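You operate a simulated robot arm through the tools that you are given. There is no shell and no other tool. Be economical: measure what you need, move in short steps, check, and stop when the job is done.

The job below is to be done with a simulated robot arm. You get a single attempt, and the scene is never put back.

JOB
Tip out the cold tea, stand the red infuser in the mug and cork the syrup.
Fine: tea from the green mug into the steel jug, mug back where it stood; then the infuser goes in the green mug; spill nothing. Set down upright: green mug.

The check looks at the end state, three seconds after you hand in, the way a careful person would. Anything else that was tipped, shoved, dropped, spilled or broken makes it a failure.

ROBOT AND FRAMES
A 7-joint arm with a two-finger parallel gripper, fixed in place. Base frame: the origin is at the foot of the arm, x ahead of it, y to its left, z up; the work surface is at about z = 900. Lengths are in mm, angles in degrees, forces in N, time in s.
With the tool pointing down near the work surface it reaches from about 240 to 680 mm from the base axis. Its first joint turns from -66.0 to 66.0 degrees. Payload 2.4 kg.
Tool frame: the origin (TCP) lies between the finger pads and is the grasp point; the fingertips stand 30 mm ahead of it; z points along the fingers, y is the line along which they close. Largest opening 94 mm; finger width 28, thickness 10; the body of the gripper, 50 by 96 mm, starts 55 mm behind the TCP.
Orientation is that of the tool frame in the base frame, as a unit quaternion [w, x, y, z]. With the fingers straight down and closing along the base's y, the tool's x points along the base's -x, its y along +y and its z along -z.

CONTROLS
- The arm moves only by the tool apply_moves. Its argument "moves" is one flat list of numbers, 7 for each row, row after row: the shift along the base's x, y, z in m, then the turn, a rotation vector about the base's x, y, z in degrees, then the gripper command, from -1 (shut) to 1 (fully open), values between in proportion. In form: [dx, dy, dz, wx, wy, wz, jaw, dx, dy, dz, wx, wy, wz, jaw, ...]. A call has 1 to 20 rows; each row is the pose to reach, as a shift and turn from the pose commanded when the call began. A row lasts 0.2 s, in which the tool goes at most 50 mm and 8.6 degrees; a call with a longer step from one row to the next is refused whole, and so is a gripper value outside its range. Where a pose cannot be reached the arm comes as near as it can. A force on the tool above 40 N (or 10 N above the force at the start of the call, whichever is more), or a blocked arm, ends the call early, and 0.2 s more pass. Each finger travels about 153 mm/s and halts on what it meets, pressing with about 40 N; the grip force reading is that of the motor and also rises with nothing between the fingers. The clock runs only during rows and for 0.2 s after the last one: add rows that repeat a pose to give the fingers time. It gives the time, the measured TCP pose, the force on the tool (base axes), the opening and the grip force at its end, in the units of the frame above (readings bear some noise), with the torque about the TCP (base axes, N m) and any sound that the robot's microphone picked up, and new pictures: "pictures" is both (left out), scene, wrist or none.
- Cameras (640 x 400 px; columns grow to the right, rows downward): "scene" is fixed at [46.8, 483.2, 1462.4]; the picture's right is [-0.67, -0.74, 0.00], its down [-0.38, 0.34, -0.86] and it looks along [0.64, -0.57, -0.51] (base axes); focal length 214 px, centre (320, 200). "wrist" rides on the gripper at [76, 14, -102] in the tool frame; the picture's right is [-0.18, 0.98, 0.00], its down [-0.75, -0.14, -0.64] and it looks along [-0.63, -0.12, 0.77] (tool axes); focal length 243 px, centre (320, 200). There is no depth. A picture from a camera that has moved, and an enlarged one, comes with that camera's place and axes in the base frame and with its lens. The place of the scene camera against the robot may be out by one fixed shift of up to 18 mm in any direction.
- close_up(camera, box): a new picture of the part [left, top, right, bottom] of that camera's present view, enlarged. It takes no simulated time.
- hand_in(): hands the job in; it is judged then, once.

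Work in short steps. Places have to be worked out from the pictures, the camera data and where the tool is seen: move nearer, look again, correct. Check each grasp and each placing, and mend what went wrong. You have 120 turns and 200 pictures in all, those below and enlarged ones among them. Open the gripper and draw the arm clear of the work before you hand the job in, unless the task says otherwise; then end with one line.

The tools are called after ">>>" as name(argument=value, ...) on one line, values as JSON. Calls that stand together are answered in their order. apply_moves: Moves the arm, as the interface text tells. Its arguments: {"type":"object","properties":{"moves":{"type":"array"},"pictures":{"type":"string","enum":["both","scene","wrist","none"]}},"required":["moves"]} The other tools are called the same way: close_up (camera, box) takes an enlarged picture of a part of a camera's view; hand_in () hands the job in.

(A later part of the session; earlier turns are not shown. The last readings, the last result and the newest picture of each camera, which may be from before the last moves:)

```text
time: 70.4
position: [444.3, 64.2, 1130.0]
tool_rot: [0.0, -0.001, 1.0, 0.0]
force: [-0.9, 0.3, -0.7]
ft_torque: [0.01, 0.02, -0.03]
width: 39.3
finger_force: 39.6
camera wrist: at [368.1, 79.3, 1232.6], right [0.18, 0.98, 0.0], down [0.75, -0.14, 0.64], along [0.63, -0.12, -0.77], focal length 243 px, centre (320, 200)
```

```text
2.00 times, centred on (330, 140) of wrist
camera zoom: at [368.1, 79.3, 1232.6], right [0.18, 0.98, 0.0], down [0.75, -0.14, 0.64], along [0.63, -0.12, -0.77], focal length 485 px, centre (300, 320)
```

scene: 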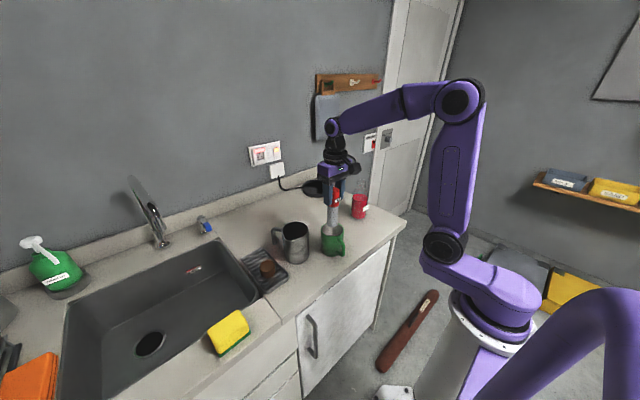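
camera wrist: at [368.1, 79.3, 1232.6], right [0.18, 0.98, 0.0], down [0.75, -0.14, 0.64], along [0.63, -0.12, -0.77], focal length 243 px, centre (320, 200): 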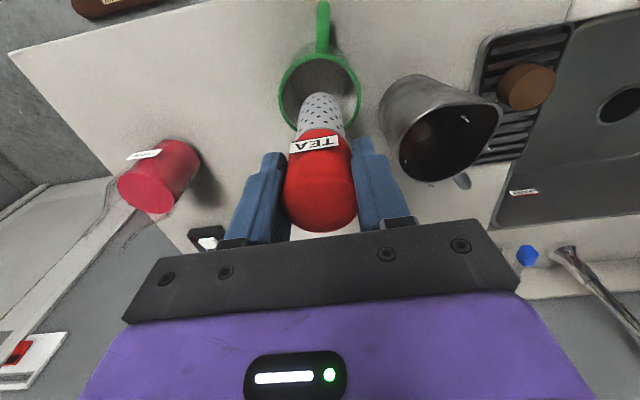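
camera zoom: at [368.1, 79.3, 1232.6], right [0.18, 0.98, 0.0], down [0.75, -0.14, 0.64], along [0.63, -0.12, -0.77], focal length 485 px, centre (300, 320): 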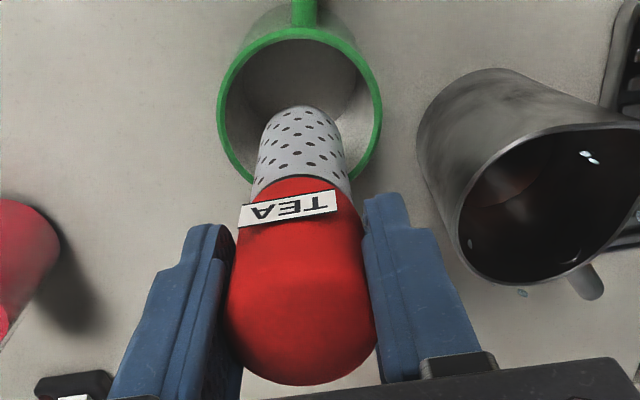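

Well centred. I lower it into the mug, slowly at the end.

>>> apply_moves(moves=[0, 0, -0.02, 0, 0, 0, -1, 0, 0, -0.04, 0, 0, 0, -1, 0, 0, -0.06, 0, 0, 0, -1, 0, 0, -0.08, 0, 0, 0, -1, 0, 0, -0.092, 0, 0, 0, -1, 0, 0, -0.097, 0, 0, 0, -1, 0, 0, -0.1, 0, 0, 0, -1, 0, 0, -0.1015, 0, 0, 0, -1, 0, 0, -0.1025, 0, 0, 0, -1, 0, 0, -0.1025, 0, 0, 0, -1], pictures="none")

>>> close_up(camera="scene", box=[280, 160, 380, 260])

```text
time: 72.6
position: [444.6, 65.2, 1026.0]
tool_rot: [-0.001, -0.001, 1.0, 0.001]
force: [0.4, 0.1, -1.2]
ft_torque: [-0.01, 0.05, -0.01]
width: 39.1
finger_force: 40.1
```

```text
4.00 times, centred on (330, 210) of scene
camera zoom: at [46.9, 483.2, 1462.4], right [-0.67, -0.74, 0.0], down [-0.38, 0.34, -0.86], along [0.64, -0.57, -0.51], focal length 858 px, centre (280, 160)
```

zoom: 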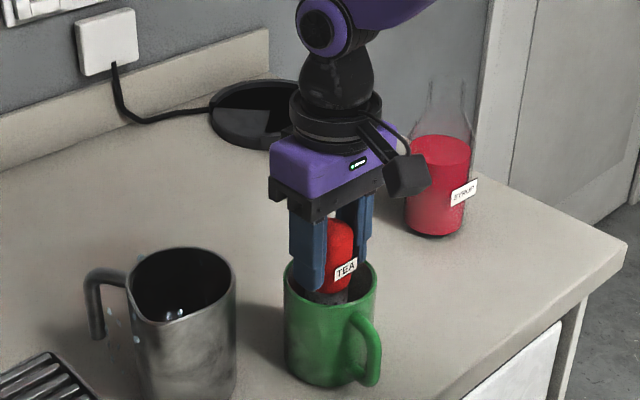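

No contact yet; a few more millimetres, 1 mm per row.

>>> apply_moves(moves=[0, 0, -0.001, 0, 0, 0, -1, 0, 0, -0.002, 0, 0, 0, -1, 0, 0, -0.003, 0, 0, 0, -1, 0, 0, -0.0035, 0, 0, 0, -1], pictures="none")

```text
time: 73.6
position: [444.9, 65.5, 1026.1]
tool_rot: [0.002, 0.0, 1.0, 0.0]
force: [-2.9, 0.4, 11.9]
ft_torque: [-0.07, 0.51, -0.01]
width: 39.1
finger_force: 40.0
stopped in row 4: the force on the tool passed its limit at 42 N (the readings are from after the stop); the commanded pose is now the measured one
```

The infuser is standing on the mug's floor. I relieve slightly, open partially, and raise.

>>> apply_moves(moves=[0, 0, 0.0007, 0, 0, 0, -1, 0, 0, 0.0007, 0, 0, 0, -0.05, 0, 0, 0.0007, 0, 0, 0, 0.1, 0, 0, 0.0007, 0, 0, 0, 0.3, 0, 0, 0.0007, 0, 0, 0, 0.3], pictures="wrist")

>>> close_up(camera="scene", box=[280, 160, 380, 260])

```text
time: 74.8
position: [445.2, 65.2, 1025.0]
tool_rot: [0.001, 0.0, 1.0, -0.001]
force: [0.2, 0.0, 0.2]
ft_torque: [0.01, -0.02, 0.0]
width: 61.3
finger_force: 0.1
camera wrist: at [368.5, 80.1, 1128.2], right [0.18, 0.98, 0.0], down [0.75, -0.14, 0.64], along [0.63, -0.12, -0.76], focal length 243 px, centre (320, 200)
```

wrist: 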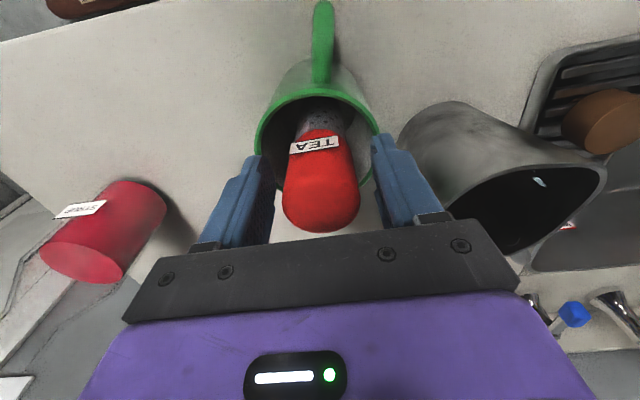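

```text
4.00 times, centred on (330, 210) of scene
camera zoom: at [46.8, 483.2, 1462.4], right [-0.67, -0.74, 0.0], down [-0.38, 0.34, -0.86], along [0.64, -0.57, -0.51], focal length 858 px, centre (280, 160)
```

zoom: 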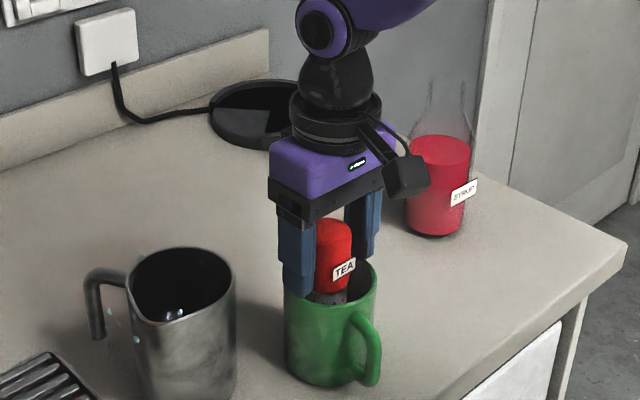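

The infuser stands upright in the mug. I rise clear and go to look at the cork.

>>> apply_moves(moves=[0, 0, 0.02, 0, 0, 0, 0.3, 0, 0, 0.06, 0, 0, 0, 0.3, 0, 0, 0.1, 0, 0, 0, 0.3, 0, 0, 0.13, 0, 0, 0, 0.5, -0.01, 0.04, 0.13, 0, 0, 0, 1, -0.02, 0.085, 0.13, 0, 0, 0, 1, -0.03, 0.13, 0.13, 0, 0, 0, 1, -0.04, 0.175, 0.13, 0, 0, 0, 1, -0.045, 0.22, 0.13, 0, 0, 0, 1, -0.045, 0.23, 0.13, 0, 0, 0, 1, -0.045, 0.23, 0.13, 0, 0, 0, 1])

>>> close_up(camera="wrist", box=[220, 60, 420, 240])

>>> close_up(camera="scene", box=[240, 190, 380, 290])

```text
time: 77.2
position: [400.8, 294.7, 1156.0]
tool_rot: [0.002, 0.0, 1.0, 0.001]
force: [-0.7, -0.6, 0.6]
ft_torque: [0.03, -0.01, -0.02]
width: 94.1
finger_force: 0.1
camera wrist: at [323.4, 310.0, 1258.5], right [0.18, 0.98, 0.0], down [0.75, -0.14, 0.64], along [0.63, -0.12, -0.76], focal length 243 px, centre (320, 200)
```

scene: 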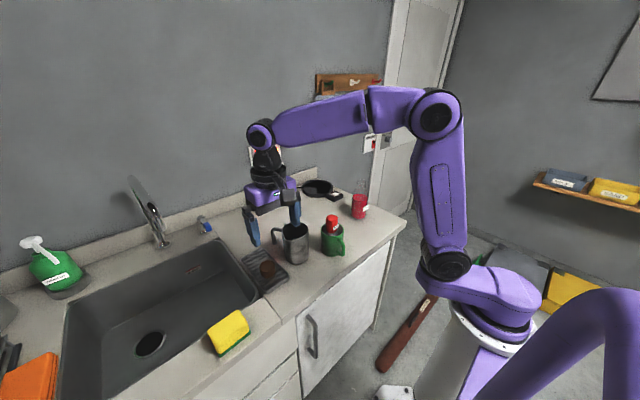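
wrist: 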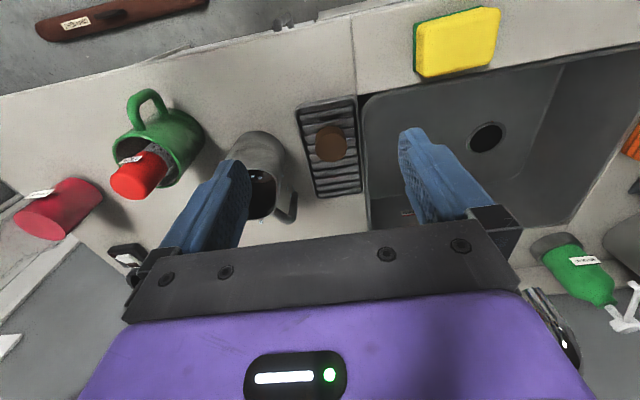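

```text
2.22 times, centred on (320, 150) of wrist
camera zoom: at [323.4, 310.0, 1258.5], right [0.18, 0.98, 0.0], down [0.75, -0.14, 0.64], along [0.63, -0.12, -0.76], focal length 539 px, centre (320, 311)
```

zoom: 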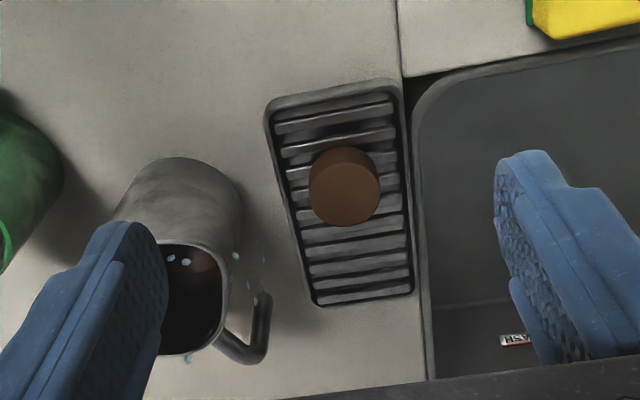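

```text
4.00 times, centred on (310, 240) of scene
camera zoom: at [46.8, 483.2, 1462.4], right [-0.67, -0.74, 0.0], down [-0.38, 0.34, -0.86], along [0.64, -0.57, -0.51], focal length 858 px, centre (360, 40)
```

zoom: 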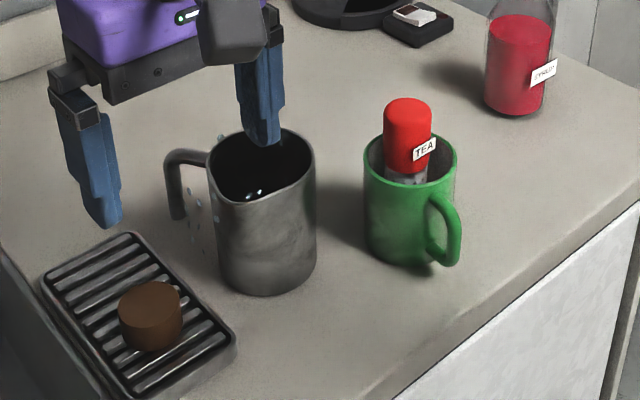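

I estimate the cork's top at about (489, 294) and its diameter ~46 mm. I move above it for a closer measurement.

>>> apply_moves(moves=[0.03, 0, -0.02, 0, 0, 0, 1, 0.06, 0, -0.05, 0, 0, 0, 1, 0.088, 0, -0.08, 0, 0, 0, 1, 0.088, 0, -0.1, 0, 0, 0, 1, 0.088, 0, -0.1, 0, 0, 0, 1])

>>> close_up(camera="wrist", box=[240, 40, 420, 200])

>>> close_up(camera="scene", box=[235, 235, 305, 295])

```text
time: 78.4
position: [490.3, 295.6, 1054.4]
tool_rot: [0.002, 0.001, 1.0, 0.001]
force: [-0.5, -0.7, 0.2]
ft_torque: [-0.03, -0.01, 0.0]
width: 93.9
finger_force: 0.1
camera wrist: at [412.2, 310.2, 1157.9], right [0.18, 0.98, 0.0], down [0.75, -0.14, 0.64], along [0.63, -0.12, -0.76], focal length 243 px, centre (320, 200)
```

scene: 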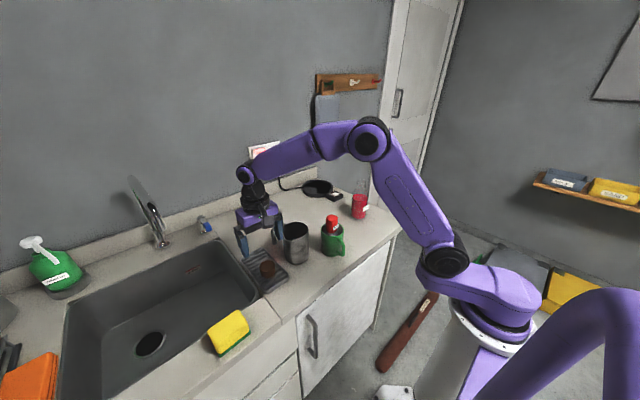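
wrist: 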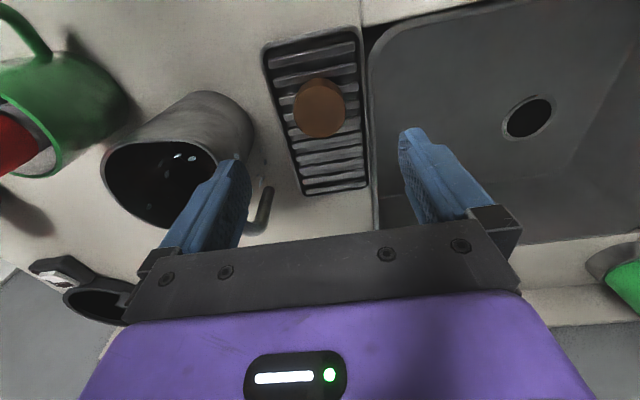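

```text
2.50 times, centred on (330, 120) of wrist
camera zoom: at [412.2, 310.2, 1157.9], right [0.18, 0.98, 0.0], down [0.75, -0.14, 0.64], along [0.63, -0.12, -0.76], focal length 606 px, centre (295, 400)
```

zoom: 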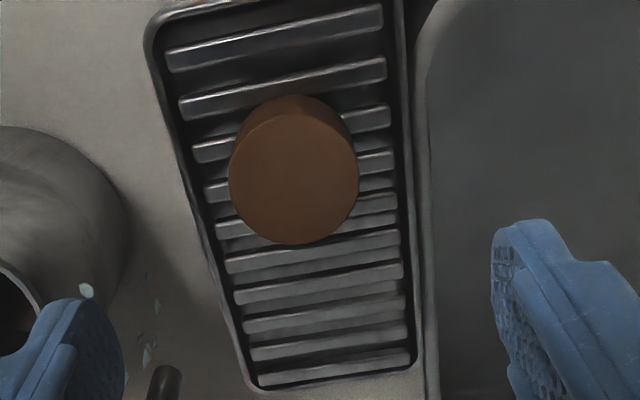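

```text
6.67 times, centred on (270, 265) of scene
camera zoom: at [46.9, 483.2, 1462.4], right [-0.67, -0.74, 0.0], down [-0.38, 0.34, -0.86], along [0.64, -0.57, -0.51], focal length 1430 px, centre (653, -233)
```

zoom: 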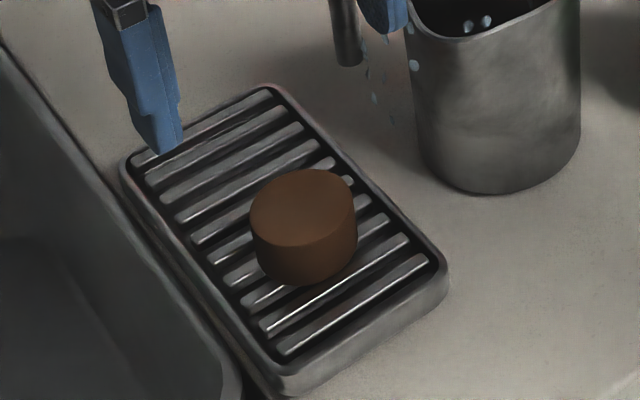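

Cork top centre is ~(486.6, 295, 948), diameter 45 mm, height ~25 mm. I descend so the fingertips overlap only its upper ~12 mm.

>>> apply_moves(moves=[-0.0025, -0.001, -0.025, 0, 0, 0, 1, -0.0025, -0.001, -0.05, 0, 0, 0, 1, -0.0025, -0.001, -0.07, 0, 0, 0, 1, -0.0025, -0.001, -0.082, 0, 0, 0, 1, -0.0025, -0.001, -0.088, 0, 0, 0, 1, -0.0025, -0.001, -0.088, 0, 0, 0, 1])

>>> close_up(camera="scene", box=[235, 225, 305, 295])

>>> close_up(camera="wrist", box=[220, 80, 420, 240])

```text
time: 79.8
position: [485.5, 293.4, 967.7]
tool_rot: [0.001, 0.0, 1.0, -0.001]
force: [0.2, 0.4, 0.1]
ft_torque: [-0.01, 0.01, 0.02]
width: 93.9
finger_force: 0.0
camera wrist: at [409.2, 309.0, 1069.8], right [0.18, 0.98, 0.0], down [0.75, -0.14, 0.64], along [0.63, -0.12, -0.76], focal length 243 px, centre (320, 200)
```

scene: 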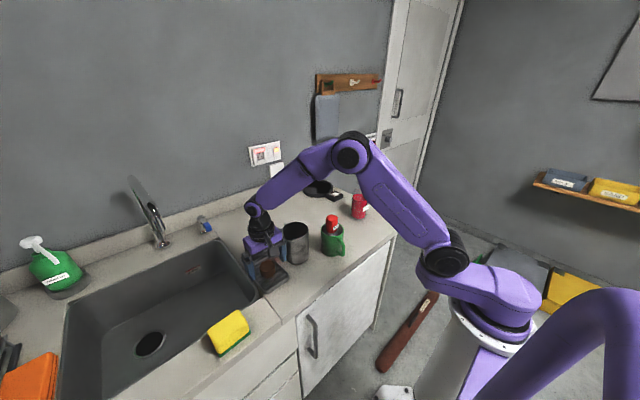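
wrist: 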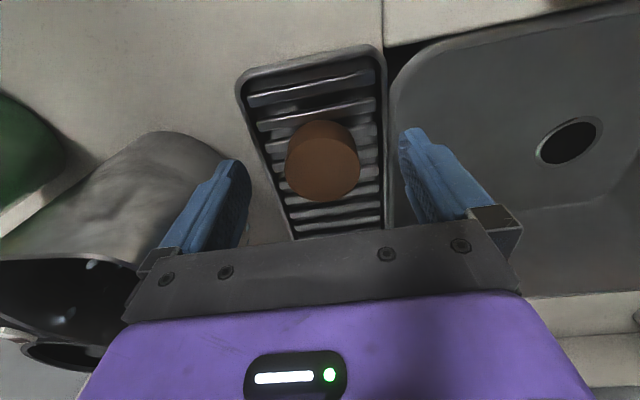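

```text
5.71 times, centred on (270, 260) of scene
camera zoom: at [46.8, 483.2, 1462.4], right [-0.67, -0.74, 0.0], down [-0.38, 0.34, -0.86], along [0.64, -0.57, -0.51], focal length 1226 px, centre (606, -143)
```

zoom: 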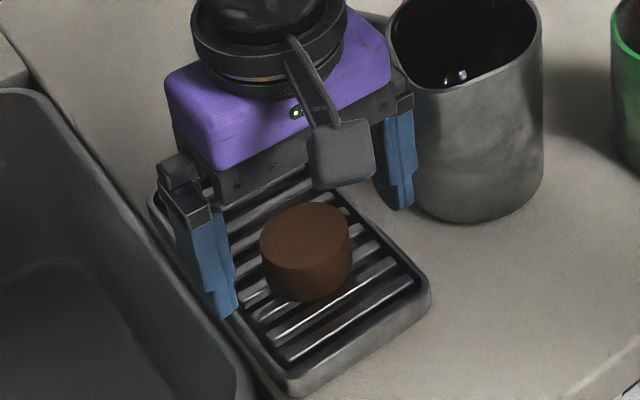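

```text
2.50 times, centred on (320, 160) of wrist
camera zoom: at [409.2, 309.0, 1069.8], right [0.18, 0.98, 0.0], down [0.75, -0.14, 0.64], along [0.63, -0.12, -0.76], focal length 606 px, centre (320, 300)
```

zoom: 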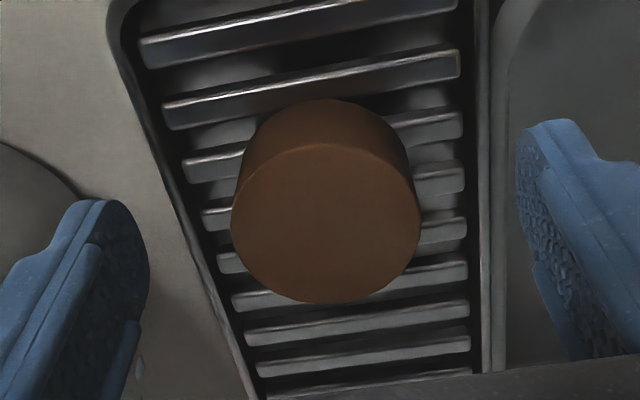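

Aligned. I close gently on the cork's upper half.

>>> apply_moves(moves=[0, 0, 0, 0, 0, 0, 0.6, 0, 0, 0, 0, 0, 0, 0.3, 0, 0, 0, 0, 0, 0, 0.1, 0, 0, 0, 0, 0, 0, 0, 0, 0, 0, 0, 0, 0, -0.06, 0, 0, 0, 0, 0, 0, -0.12, 0, 0, 0, 0, 0, 0, -0.4, 0, 0, 0, 0, 0, 0, -1, 0, 0, 0, 0, 0, 0, -1], pictures="none")

>>> close_up(camera="wrist", box=[220, 80, 420, 240])

```text
time: 81.8
position: [485.6, 295.8, 967.8]
tool_rot: [0.002, 0.0, 1.0, 0.0]
force: [-0.2, -0.2, 0.1]
ft_torque: [0.02, 0.0, 0.01]
width: 40.7
finger_force: 39.3
```

```text
2.50 times, centred on (320, 160) of wrist
camera zoom: at [409.2, 309.1, 1070.0], right [0.18, 0.98, 0.0], down [0.75, -0.14, 0.64], along [0.63, -0.12, -0.76], focal length 606 px, centre (320, 300)
```

zoom: 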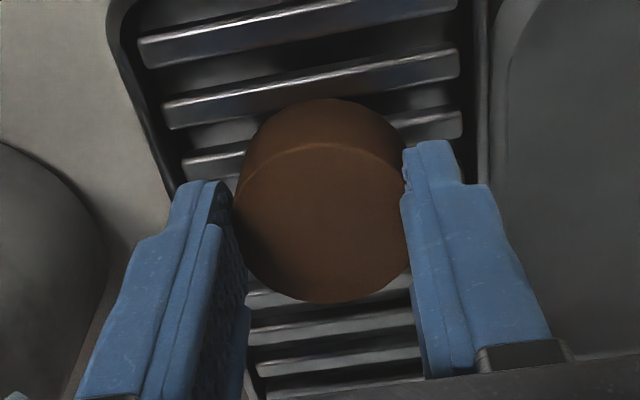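

Gripped at 40.7 mm without moving it. I lift and check the cork hangs level.

>>> apply_moves(moves=[0, 0, 0.005, 0, 0, 0, -1, 0, 0, 0.02, 0, 0, 0, -1, 0, 0, 0.05, 0, 0, 0, -1, 0, 0, 0.09, 0, 0, 0, -1, 0, 0, 0.13, 0, 0, 0, -1, 0, 0, 0.17, 0, 0, 0, -1, 0, 0, 0.2, 0, 0, 0, -1, 0, 0, 0.2, 0, 0, 0, -1])

>>> close_up(camera="scene", box=[225, 140, 325, 240])

>>> close_up(camera="wrist", box=[220, 80, 420, 240])

```text
time: 83.6
position: [484.8, 295.9, 1167.9]
tool_rot: [0.002, 0.0, 1.0, 0.0]
force: [0.1, 0.0, 0.2]
ft_torque: [0.03, 0.01, 0.01]
width: 39.3
finger_force: 39.9
camera wrist: at [408.6, 309.1, 1269.6], right [0.18, 0.98, 0.0], down [0.75, -0.14, 0.64], along [0.63, -0.12, -0.76], focal length 243 px, centre (320, 200)
```

scene: 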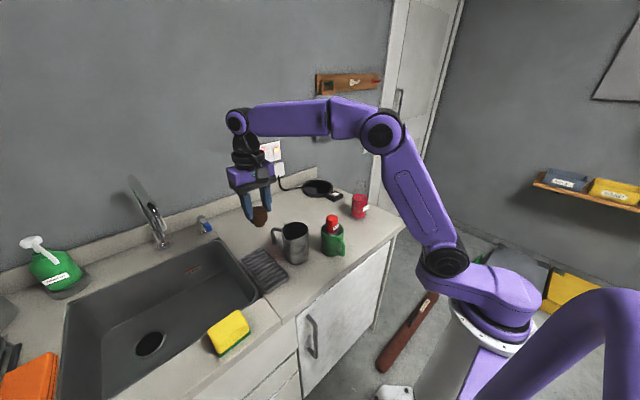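
wrist: 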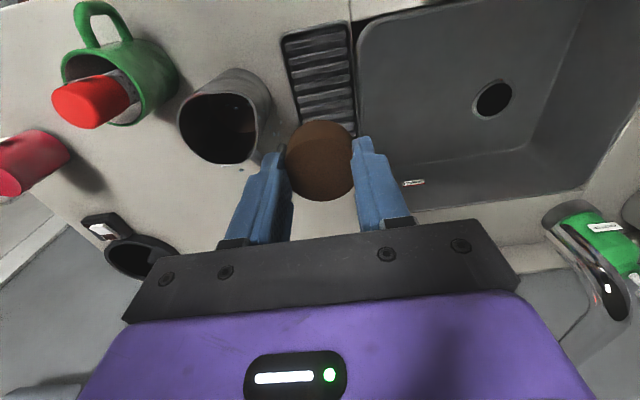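

```text
4.00 times, centred on (275, 190) of scene
camera zoom: at [46.8, 483.2, 1462.4], right [-0.67, -0.74, 0.0], down [-0.38, 0.34, -0.86], along [0.64, -0.57, -0.51], focal length 858 px, centre (500, 240)
```

zoom: 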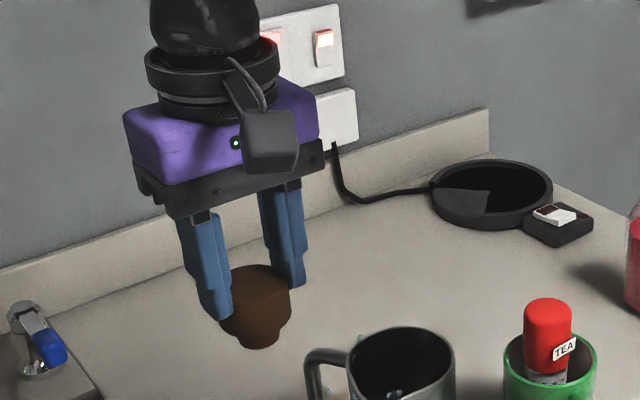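

```text
2.50 times, centred on (320, 160) of wrist
camera zoom: at [408.6, 309.1, 1269.6], right [0.18, 0.98, 0.0], down [0.75, -0.14, 0.64], along [0.63, -0.12, -0.76], focal length 606 px, centre (320, 300)
```

zoom: 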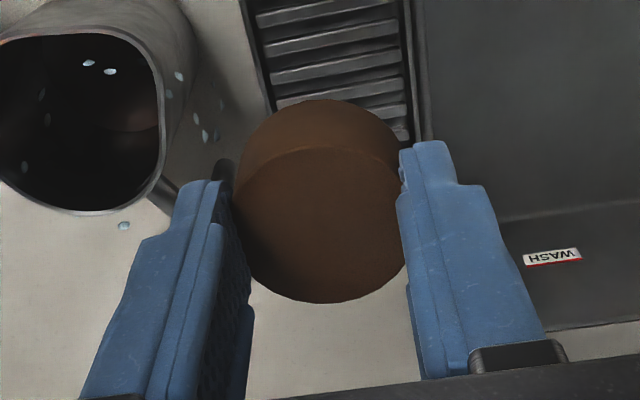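

The cork has a head and a narrower plug below. I enlarge to measure it.

>>> close_up(camera="scene", box=[245, 190, 285, 235])

```text
8.89 times, centred on (265, 212) of scene
camera zoom: at [46.8, 483.2, 1462.4], right [-0.67, -0.74, 0.0], down [-0.38, 0.34, -0.86], along [0.64, -0.57, -0.51], focal length 1906 px, centre (809, 89)
```

zoom: 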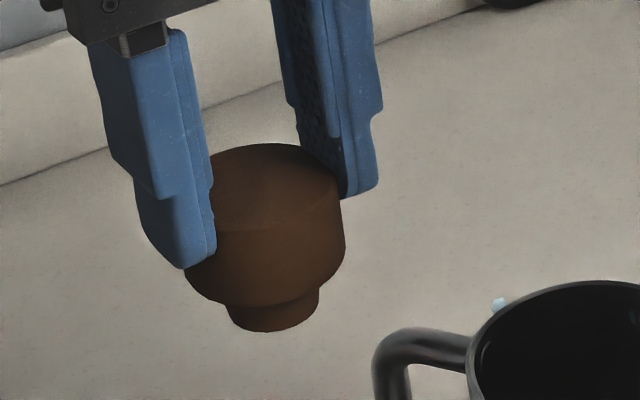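

Plug is about 27 mm across and 15 mm long. Now I look at the bottle's mouth from the scene camera before carrying the cork over.

>>> close_up(camera="scene", box=[340, 170, 385, 225])

>>> apply_moves(moves=[-0.02, -0.04, 0.02, 0, 0, 0, -1, -0.03, -0.08, 0.04, 0, 0, 0, -1, -0.04, -0.12, 0.06, 0, 0, 0, -1, -0.05, -0.16, 0.07, 0, 0, 0, -1, -0.06, -0.2, 0.07, 0, 0, 0, -1, -0.07, -0.24, 0.07, 0, 0, 0, -1, -0.08, -0.28, 0.07, 0, 0, 0, -1, -0.085, -0.32, 0.07, 0, 0, 0, -1, -0.085, -0.36, 0.07, 0, 0, 0, -1, -0.085, -0.4, 0.07, 0, 0, 0, -1, -0.085, -0.44, 0.07, 0, 0, 0, -1, -0.085, -0.465, 0.07, 0, 0, 0, -1, -0.085, -0.465, 0.07, 0, 0, 0, -1])

>>> close_up(camera="wrist", box=[200, 60, 440, 240])

```text
7.27 times, centred on (362, 198) of scene
camera zoom: at [46.8, 483.2, 1462.4], right [-0.67, -0.74, 0.0], down [-0.38, 0.34, -0.86], along [0.64, -0.57, -0.51], focal length 1560 px, centre (11, 218)
```

zoom: 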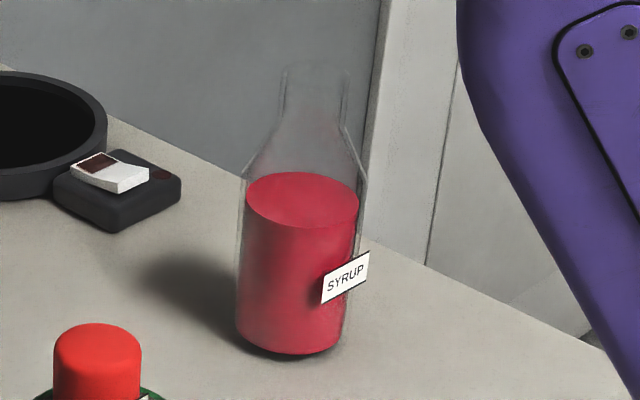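

```text
time: 86.4
position: [400.6, -171.1, 1236.8]
tool_rot: [0.002, 0.0, 1.0, 0.0]
force: [0.1, -1.2, -0.2]
ft_torque: [0.02, 0.02, 0.02]
width: 38.6
finger_force: 39.9
camera wrist: at [324.4, -157.0, 1339.9], right [0.18, 0.98, 0.0], down [0.75, -0.14, 0.64], along [0.63, -0.12, -0.76], focal length 243 px, centre (320, 200)
```

scene: 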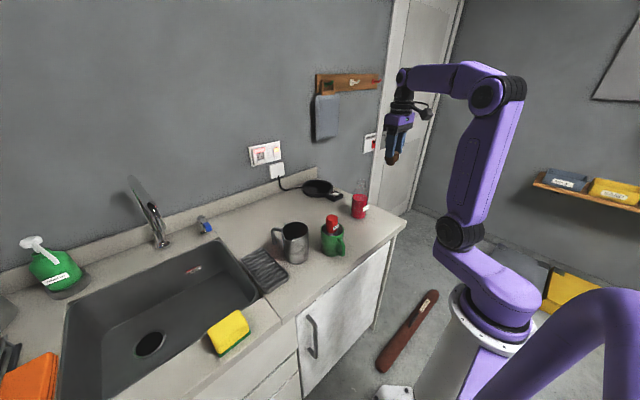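
wrist: 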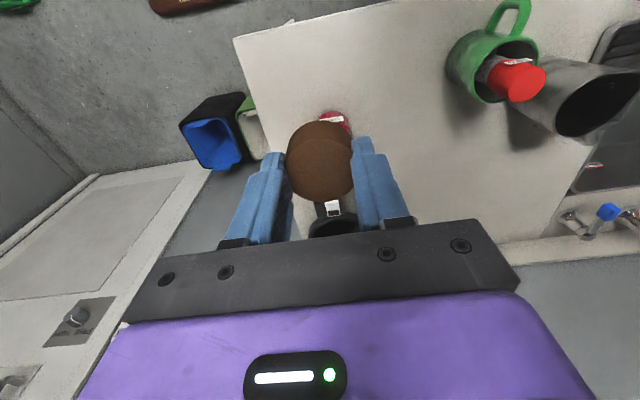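

```text
2.22 times, centred on (320, 150) of wrist
camera zoom: at [324.4, -157.0, 1339.9], right [0.18, 0.98, 0.0], down [0.75, -0.14, 0.64], along [0.63, -0.12, -0.76], focal length 539 px, centre (320, 311)
```

zoom: 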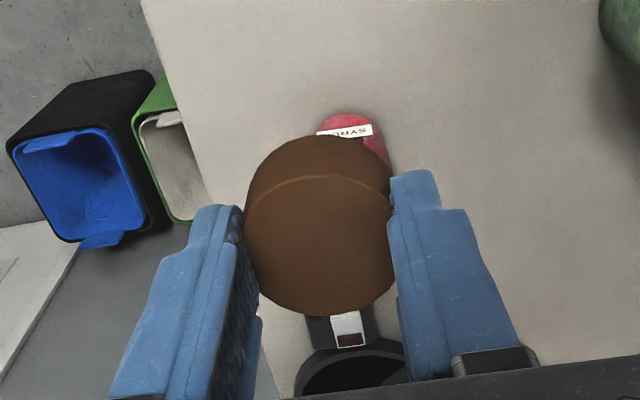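

The bottle's mouth is at roughly z≈1084 with the bottle centred near (512, -170). I take two offset wrist views of the mouth to locate it to a millimetre; first from the left.

>>> apply_moves(moves=[0.01, 0.04, -0.015, 0, 0, 0, -1, 0.02, 0.08, -0.03, 0, 0, 0, -1, 0.03, 0.115, -0.045, 0, 0, 0, -1, 0.04, 0.13, -0.057, 0, 0, 0, -1, 0.04, 0.13, -0.057, 0, 0, 0, -1], pictures="wrist")

>>> close_up(camera="wrist", box=[120, 120, 280, 260])

```text
time: 87.6
position: [441.6, -41.4, 1180.5]
tool_rot: [0.002, 0.0, 1.0, 0.0]
force: [0.5, -0.2, -0.5]
ft_torque: [0.05, -0.04, -0.01]
width: 38.8
finger_force: 39.6
camera wrist: at [364.0, -26.8, 1282.9], right [0.18, 0.98, 0.0], down [0.75, -0.14, 0.64], along [0.63, -0.12, -0.76], focal length 243 px, centre (320, 200)
```

wrist: 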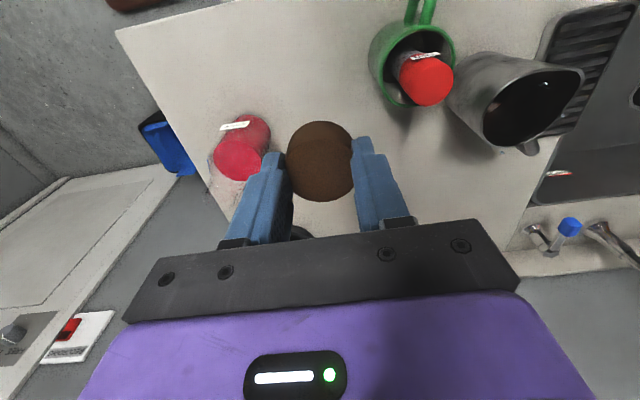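

```text
2.86 times, centred on (200, 190) of wrist
camera zoom: at [364.0, -26.8, 1282.9], right [0.18, 0.98, 0.0], down [0.75, -0.14, 0.64], along [0.63, -0.12, -0.76], focal length 693 px, centre (663, 229)
```

zoom: 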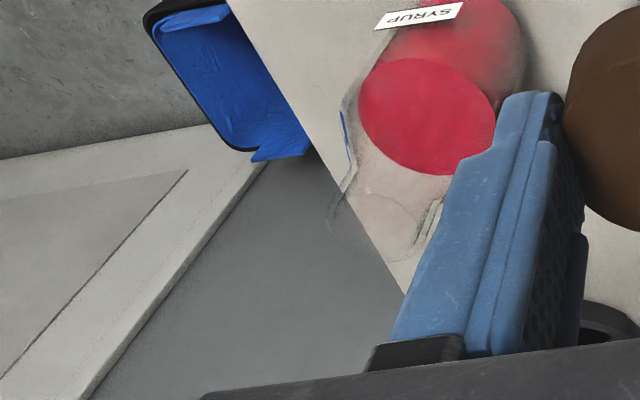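

The glass mouth is partly behind the finger; I shift 40 mm farther left and zoom.

>>> apply_moves(moves=[0, 0.04, 0, 0, 0, 0, -1, 0, 0.04, 0, 0, 0, 0, -1], pictures="none")

>>> close_up(camera="wrist", box=[155, 150, 245, 215])

```text
time: 88.2
position: [439.2, -0.4, 1180.0]
tool_rot: [0.002, 0.0, 1.0, -0.001]
force: [-0.9, -0.1, -0.3]
ft_torque: [0.01, -0.01, 0.01]
width: 38.8
finger_force: 40.3
```

```text
6.15 times, centred on (200, 182) of wrist
camera zoom: at [363.2, 13.2, 1282.5], right [0.18, 0.98, 0.0], down [0.75, -0.14, 0.64], along [0.63, -0.12, -0.76], focal length 1493 px, centre (1058, 308)
```

zoom: 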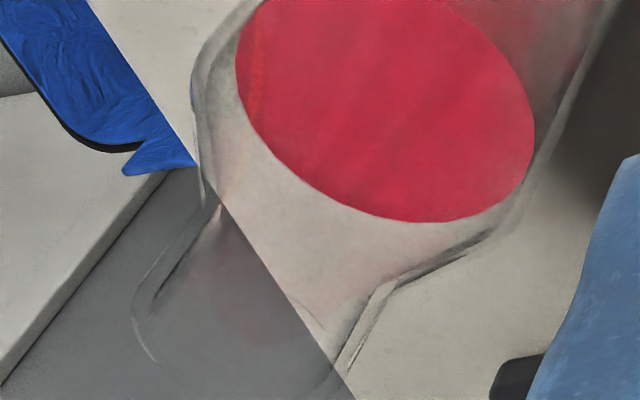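

>>> close_up(camera="wrist", box=[150, 180, 240, 240])

```text
6.67 times, centred on (195, 210) of wrist
camera zoom: at [363.2, 13.2, 1282.5], right [0.18, 0.98, 0.0], down [0.75, -0.14, 0.64], along [0.63, -0.12, -0.76], focal length 1618 px, centre (1153, 133)
```

zoom: 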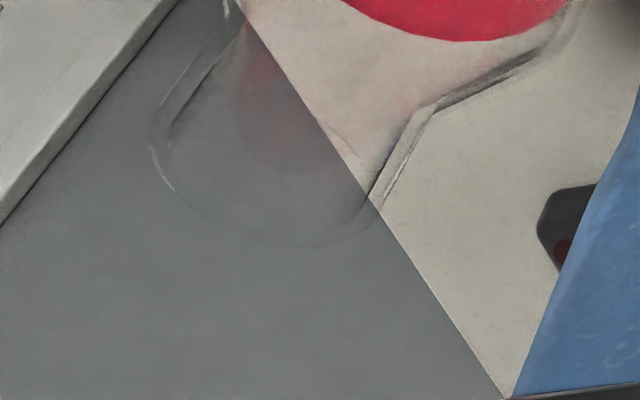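

I now have one clear sight of the mouth ring. Next, the second view from the bottle's right side.

>>> apply_moves(moves=[0, -0.04, 0.01, 0, 0, 0, -1, 0, -0.08, 0.02, 0, 0, 0, -1, 0, -0.12, 0.02, 0, 0, 0, -1, 0, -0.16, 0.02, 0, 0, 0, -1, 0, -0.2, 0.02, 0, 0, 0, -1, 0, -0.24, 0.02, 0, 0, 0, -1, 0, -0.28, 0.02, 0, 0, 0, -1, 0, -0.31, 0.01, 0, 0, 0, -1, 0, -0.33, 0, 0, 0, 0, -1, 0, -0.33, 0, 0, 0, 0, -1], pictures="wrist")

>>> close_up(camera="wrist", box=[390, 110, 510, 230])

```text
time: 90.4
position: [441.6, -331.0, 1180.6]
tool_rot: [0.002, 0.0, 1.0, 0.0]
force: [0.1, 0.1, -0.5]
ft_torque: [0.0, -0.01, 0.02]
width: 38.7
finger_force: 40.2
camera wrist: at [363.7, -316.4, 1283.3], right [0.18, 0.98, 0.0], down [0.75, -0.14, 0.64], along [0.63, -0.12, -0.76], focal length 243 px, centre (320, 200)
```

wrist: 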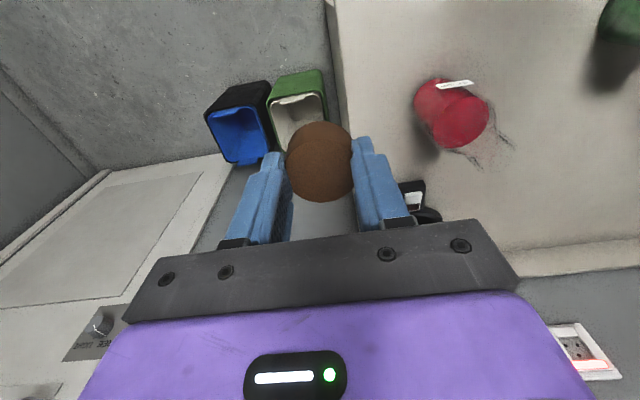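

```text
3.33 times, centred on (450, 170) of wrist
camera zoom: at [363.7, -316.4, 1283.3], right [0.18, 0.98, 0.0], down [0.75, -0.14, 0.64], along [0.63, -0.12, -0.76], focal length 809 px, centre (-113, 300)
```

zoom: 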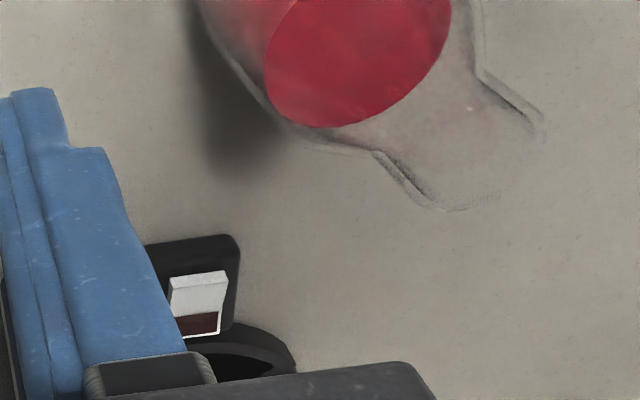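

>>> close_up(camera="wrist", box=[455, 115, 525, 185])

```text
5.71 times, centred on (490, 150) of wrist
camera zoom: at [363.7, -316.4, 1283.3], right [0.18, 0.98, 0.0], down [0.75, -0.14, 0.64], along [0.63, -0.12, -0.76], focal length 1386 px, centre (-651, 486)
```

zoom: 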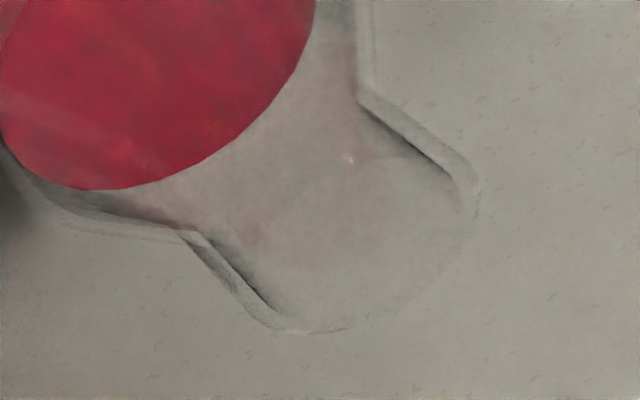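

Triangulated: mouth centre ≈ (513.5, -168.5, 1073), outer diameter ~38 mm. I move the cork above it, keeping the plug ~20 mm over the mouth, and check from both cameras.

>>> apply_moves(moves=[0.02, 0.03, 0, 0, 0, 0, -1, 0.04, 0.065, 0, 0, 0, 0, -1, 0.06, 0.1, 0, 0, 0, 0, -1, 0.0728, 0.135, 0, 0, 0, 0, -1, 0.0728, 0.1611, 0, 0, 0, 0, -1, 0.0728, 0.1611, -0.015, 0, 0, 0, -1, 0.0728, 0.1611, -0.025, 0, 0, 0, -1, 0.0728, 0.1611, -0.025, 0, 0, 0, -1])

>>> close_up(camera="scene", box=[340, 160, 390, 220])

>>> close_up(camera="wrist", box=[270, 60, 370, 210])

```text
time: 92.2
position: [514.1, -169.9, 1155.2]
tool_rot: [0.002, 0.0, 1.0, 0.0]
force: [0.0, -0.4, -0.6]
ft_torque: [-0.04, 0.01, 0.0]
width: 38.9
finger_force: 40.0
camera wrist: at [436.9, -154.8, 1258.0], right [0.18, 0.98, 0.0], down [0.75, -0.14, 0.64], along [0.63, -0.12, -0.76], focal length 243 px, centre (320, 200)
```

scene: 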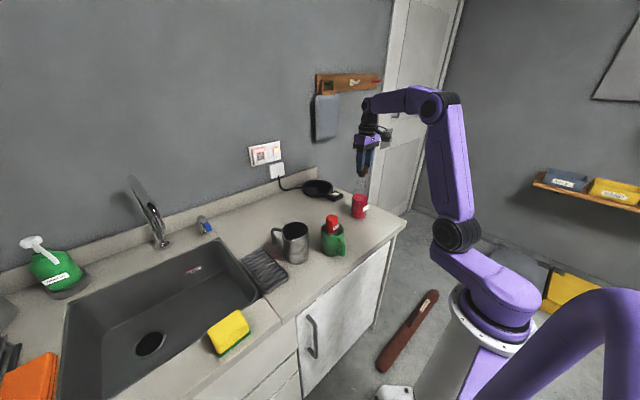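
wrist: 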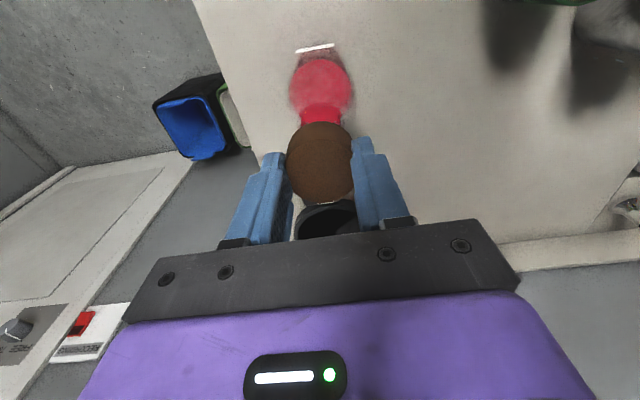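

```text
6.67 times, centred on (365, 190) of scene
camera zoom: at [46.8, 483.2, 1462.4], right [-0.67, -0.74, 0.0], down [-0.38, 0.34, -0.86], along [0.64, -0.57, -0.51], focal length 1430 px, centre (20, 267)
```

zoom: 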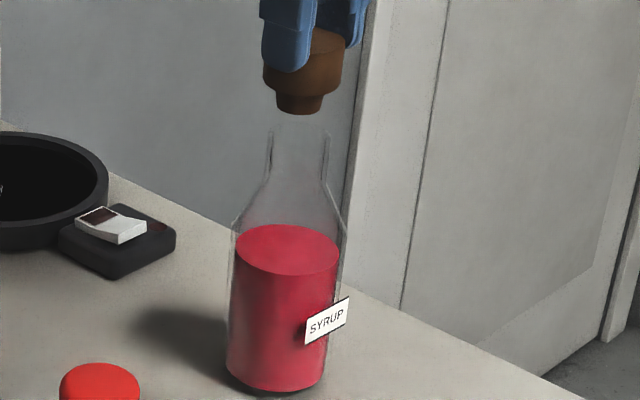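

```text
2.67 times, centred on (320, 135) of wrist
camera zoom: at [436.9, -154.8, 1258.0], right [0.18, 0.98, 0.0], down [0.75, -0.14, 0.64], along [0.63, -0.12, -0.76], focal length 647 px, centre (320, 373)
```

zoom: 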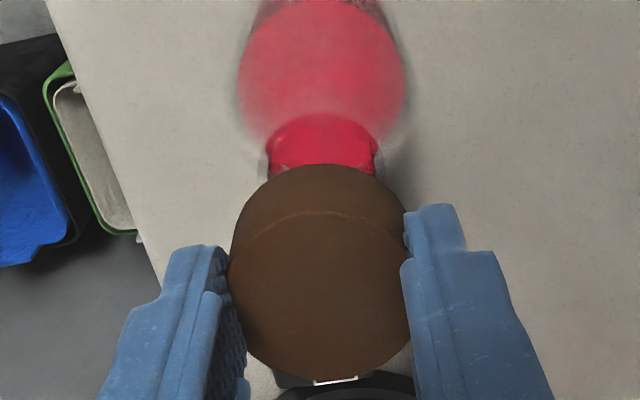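

Both views show the plug nearly in line with the bottle's axis. I zoom further for the last millimetre.

>>> close_up(camera="scene", box=[352, 162, 376, 192])

>>> close_up(camera="wrist", box=[295, 80, 350, 130])

```text
13.33 times, centred on (364, 177) of scene
camera zoom: at [46.8, 483.2, 1462.4], right [-0.67, -0.74, 0.0], down [-0.38, 0.34, -0.86], along [0.64, -0.57, -0.51], focal length 2860 px, centre (-267, 507)
```

zoom: 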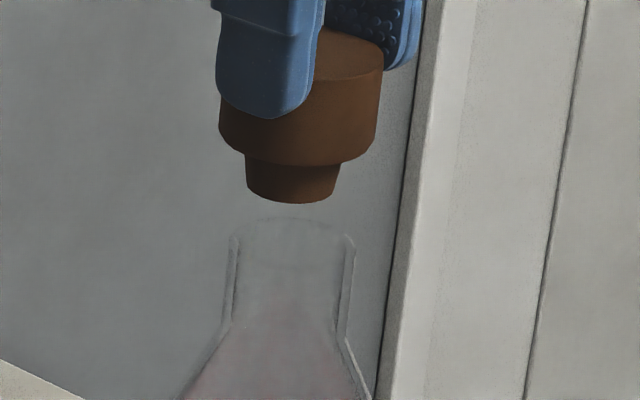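

```text
8.00 times, centred on (322, 105) of wrist
camera zoom: at [436.9, -154.8, 1258.0], right [0.18, 0.98, 0.0], down [0.75, -0.14, 0.64], along [0.63, -0.12, -0.76], focal length 1941 px, centre (300, 960)
```

zoom: 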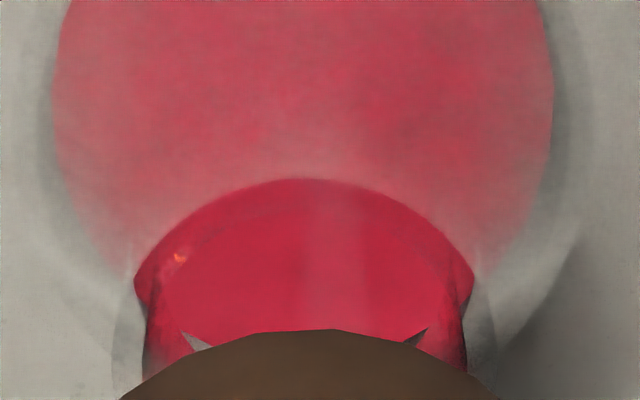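

The scene view suggests the plug is about 2-3 mm off the axis towards +x. I shift (-3.5, +1.3) mm, lower to about 7 mm above the mouth, and re-check.

>>> apply_moves(moves=[-0.0035, 0.0013, -0.005, 0, 0, 0, -1, -0.0035, 0.0013, -0.01, 0, 0, 0, -1, -0.0035, 0.0013, -0.014, 0, 0, 0, -1, -0.0035, 0.0013, -0.014, 0, 0, 0, -1], pictures="none")

>>> close_up(camera="scene", box=[352, 167, 376, 192])

>>> close_up(camera="wrist", box=[275, 80, 370, 160])

```text
time: 93.2
position: [509.3, -167.3, 1142.2]
tool_rot: [0.001, 0.001, 1.0, 0.0]
force: [-0.3, 0.3, -0.9]
ft_torque: [0.02, 0.01, 0.01]
width: 38.9
finger_force: 39.7
```

```text
16.00 times, centred on (364, 180) of scene
camera zoom: at [46.8, 483.2, 1462.4], right [-0.67, -0.74, 0.0], down [-0.38, 0.34, -0.86], along [0.64, -0.57, -0.51], focal length 3432 px, centre (-384, 528)
```

zoom: 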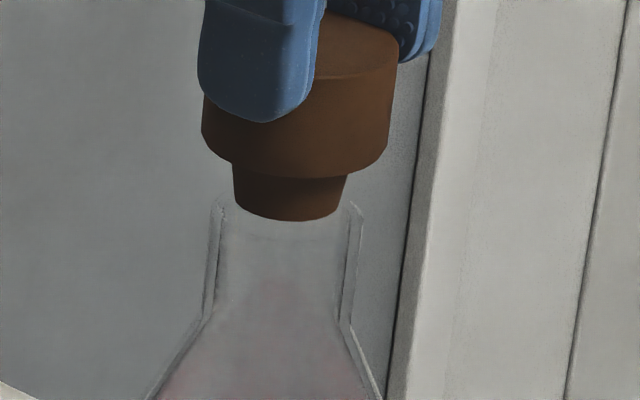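

```text
5.00 times, centred on (322, 120) of wrist
camera zoom: at [433.4, -153.6, 1244.1], right [0.18, 0.98, 0.0], down [0.75, -0.14, 0.64], along [0.63, -0.12, -0.76], focal length 1213 px, centre (308, 600)
```

zoom: 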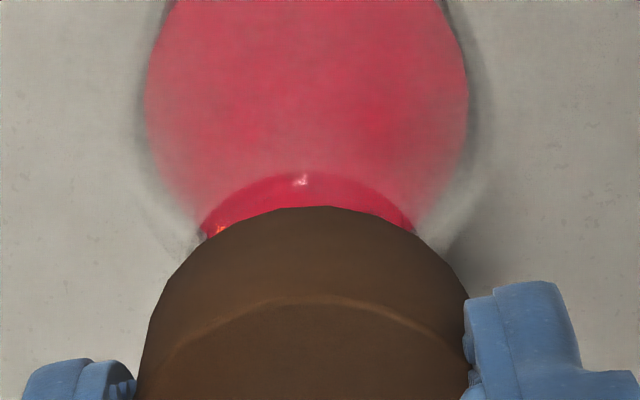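

Now aligned within a millimetre in both views. I nudge +0.6 mm in y and lower the plug into the neck slowly, watching force.

>>> apply_moves(moves=[-0.0003, 0.0006, -0.001, 0, 0, 0, -1, -0.0003, 0.0006, -0.003, 0, 0, 0, -1, -0.0003, 0.0006, -0.005, 0, 0, 0, -1, -0.0003, 0.0006, -0.007, 0, 0, 0, -1, -0.0003, 0.0006, -0.009, 0, 0, 0, -1, -0.0003, 0.0006, -0.009, 0, 0, 0, -1], pictures="none")

>>> close_up(camera="scene", box=[352, 167, 376, 192])

```text
time: 94.6
position: [510.4, -166.7, 1132.6]
tool_rot: [0.002, 0.0, 1.0, 0.0]
force: [-0.6, -0.1, 0.3]
ft_torque: [0.02, -0.02, -0.01]
width: 38.6
finger_force: 40.1
```

```text
16.00 times, centred on (364, 180) of scene
camera zoom: at [46.8, 483.2, 1462.4], right [-0.67, -0.74, 0.0], down [-0.38, 0.34, -0.86], along [0.64, -0.57, -0.51], focal length 3432 px, centre (-384, 528)
```

zoom: 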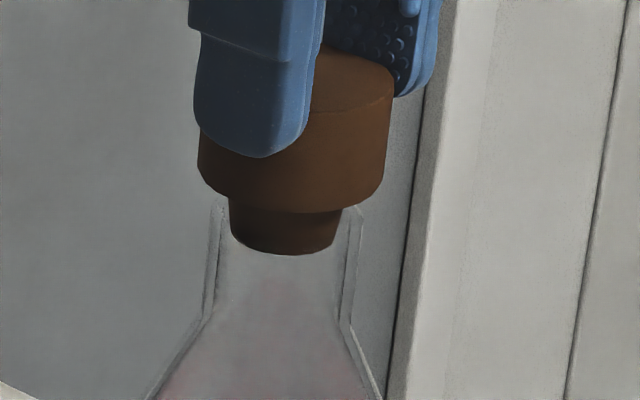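

The plug is entering the neck without touching. I continue down in small steps until the head seats.

>>> apply_moves(moves=[0, 0, -0.0015, 0, 0, 0, -1, 0, 0, -0.003, 0, 0, 0, -1, 0, 0, -0.0045, 0, 0, 0, -1, 0, 0, -0.006, 0, 0, 0, -1, 0, 0, -0.007, 0, 0, 0, -1, 0, 0, -0.007, 0, 0, 0, -1], pictures="none")

>>> close_up(camera="scene", box=[352, 167, 376, 192])

```text
time: 96.0
position: [510.4, -167.8, 1126.3]
tool_rot: [0.002, 0.0, 1.0, 0.0]
force: [0.1, 0.5, 0.0]
ft_torque: [0.0, -0.01, 0.0]
width: 38.8
finger_force: 39.8
```

```text
16.00 times, centred on (364, 180) of scene
camera zoom: at [46.8, 483.2, 1462.4], right [-0.67, -0.74, 0.0], down [-0.38, 0.34, -0.86], along [0.64, -0.57, -0.51], focal length 3432 px, centre (-384, 528)
```

zoom: 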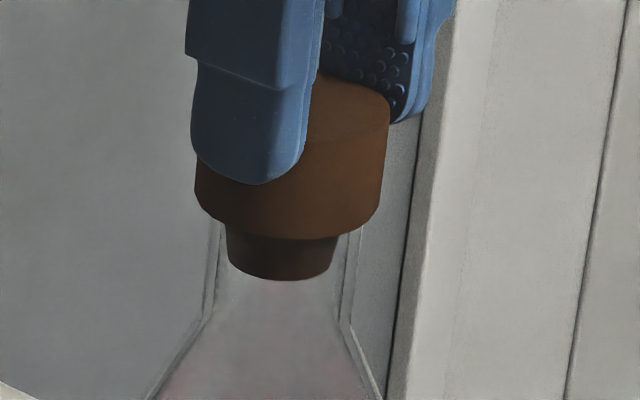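

Still free; another few 0.7 mm steps.

>>> apply_moves(moves=[0, 0, -0.0007, 0, 0, 0, -1, 0, 0, -0.0014, 0, 0, 0, -1, 0, 0, -0.0021, 0, 0, 0, -1, 0, 0, -0.0028, 0, 0, 0, -1, 0, 0, -0.0028, 0, 0, 0, -1], pictures="none")

>>> close_up(camera="scene", box=[352, 167, 376, 192])

```text
time: 97.2
position: [510.1, -167.7, 1123.3]
tool_rot: [0.001, -0.001, 1.0, 0.0]
force: [0.0, 0.3, 0.2]
ft_torque: [-0.01, 0.02, 0.05]
width: 38.8
finger_force: 39.6
```

```text
16.00 times, centred on (364, 180) of scene
camera zoom: at [46.9, 483.2, 1462.4], right [-0.67, -0.74, 0.0], down [-0.38, 0.34, -0.86], along [0.64, -0.57, -0.51], focal length 3432 px, centre (-384, 528)
```

zoom: 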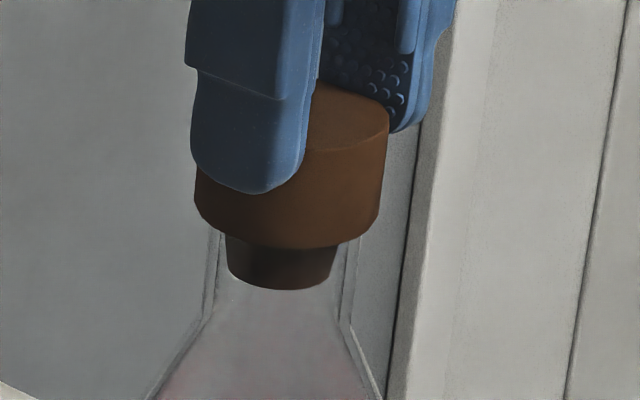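

>>> apply_moves(moves=[0, 0, -0.0007, 0, 0, 0, -1, 0, 0, -0.0014, 0, 0, 0, -1, 0, 0, -0.0021, 0, 0, 0, -1, 0, 0, -0.0028, 0, 0, 0, -1, 0, 0, -0.0035, 0, 0, 0, -1], pictures="none")

>>> close_up(camera="scene", box=[352, 167, 376, 192])

```text
time: 98.4
position: [509.5, -168.0, 1120.9]
tool_rot: [0.005, 0.001, 1.0, -0.001]
force: [-1.8, -3.5, 24.8]
ft_torque: [-0.17, -0.03, -0.01]
width: 38.8
finger_force: 39.9
heard: snap
```

```text
16.00 times, centred on (364, 180) of scene
camera zoom: at [46.4, 483.3, 1462.4], right [-0.67, -0.74, 0.0], down [-0.38, 0.34, -0.86], along [0.64, -0.57, -0.51], focal length 3432 px, centre (-384, 528)
```

zoom: 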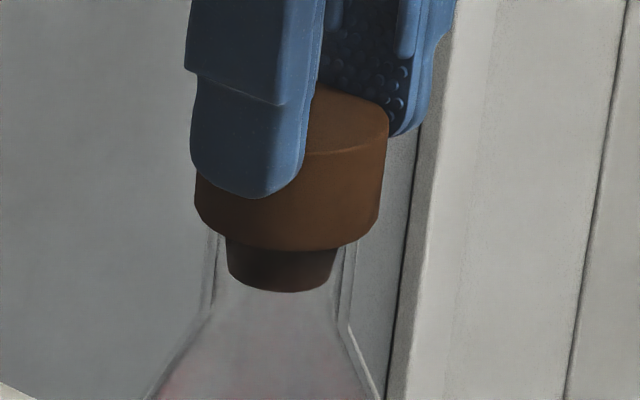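

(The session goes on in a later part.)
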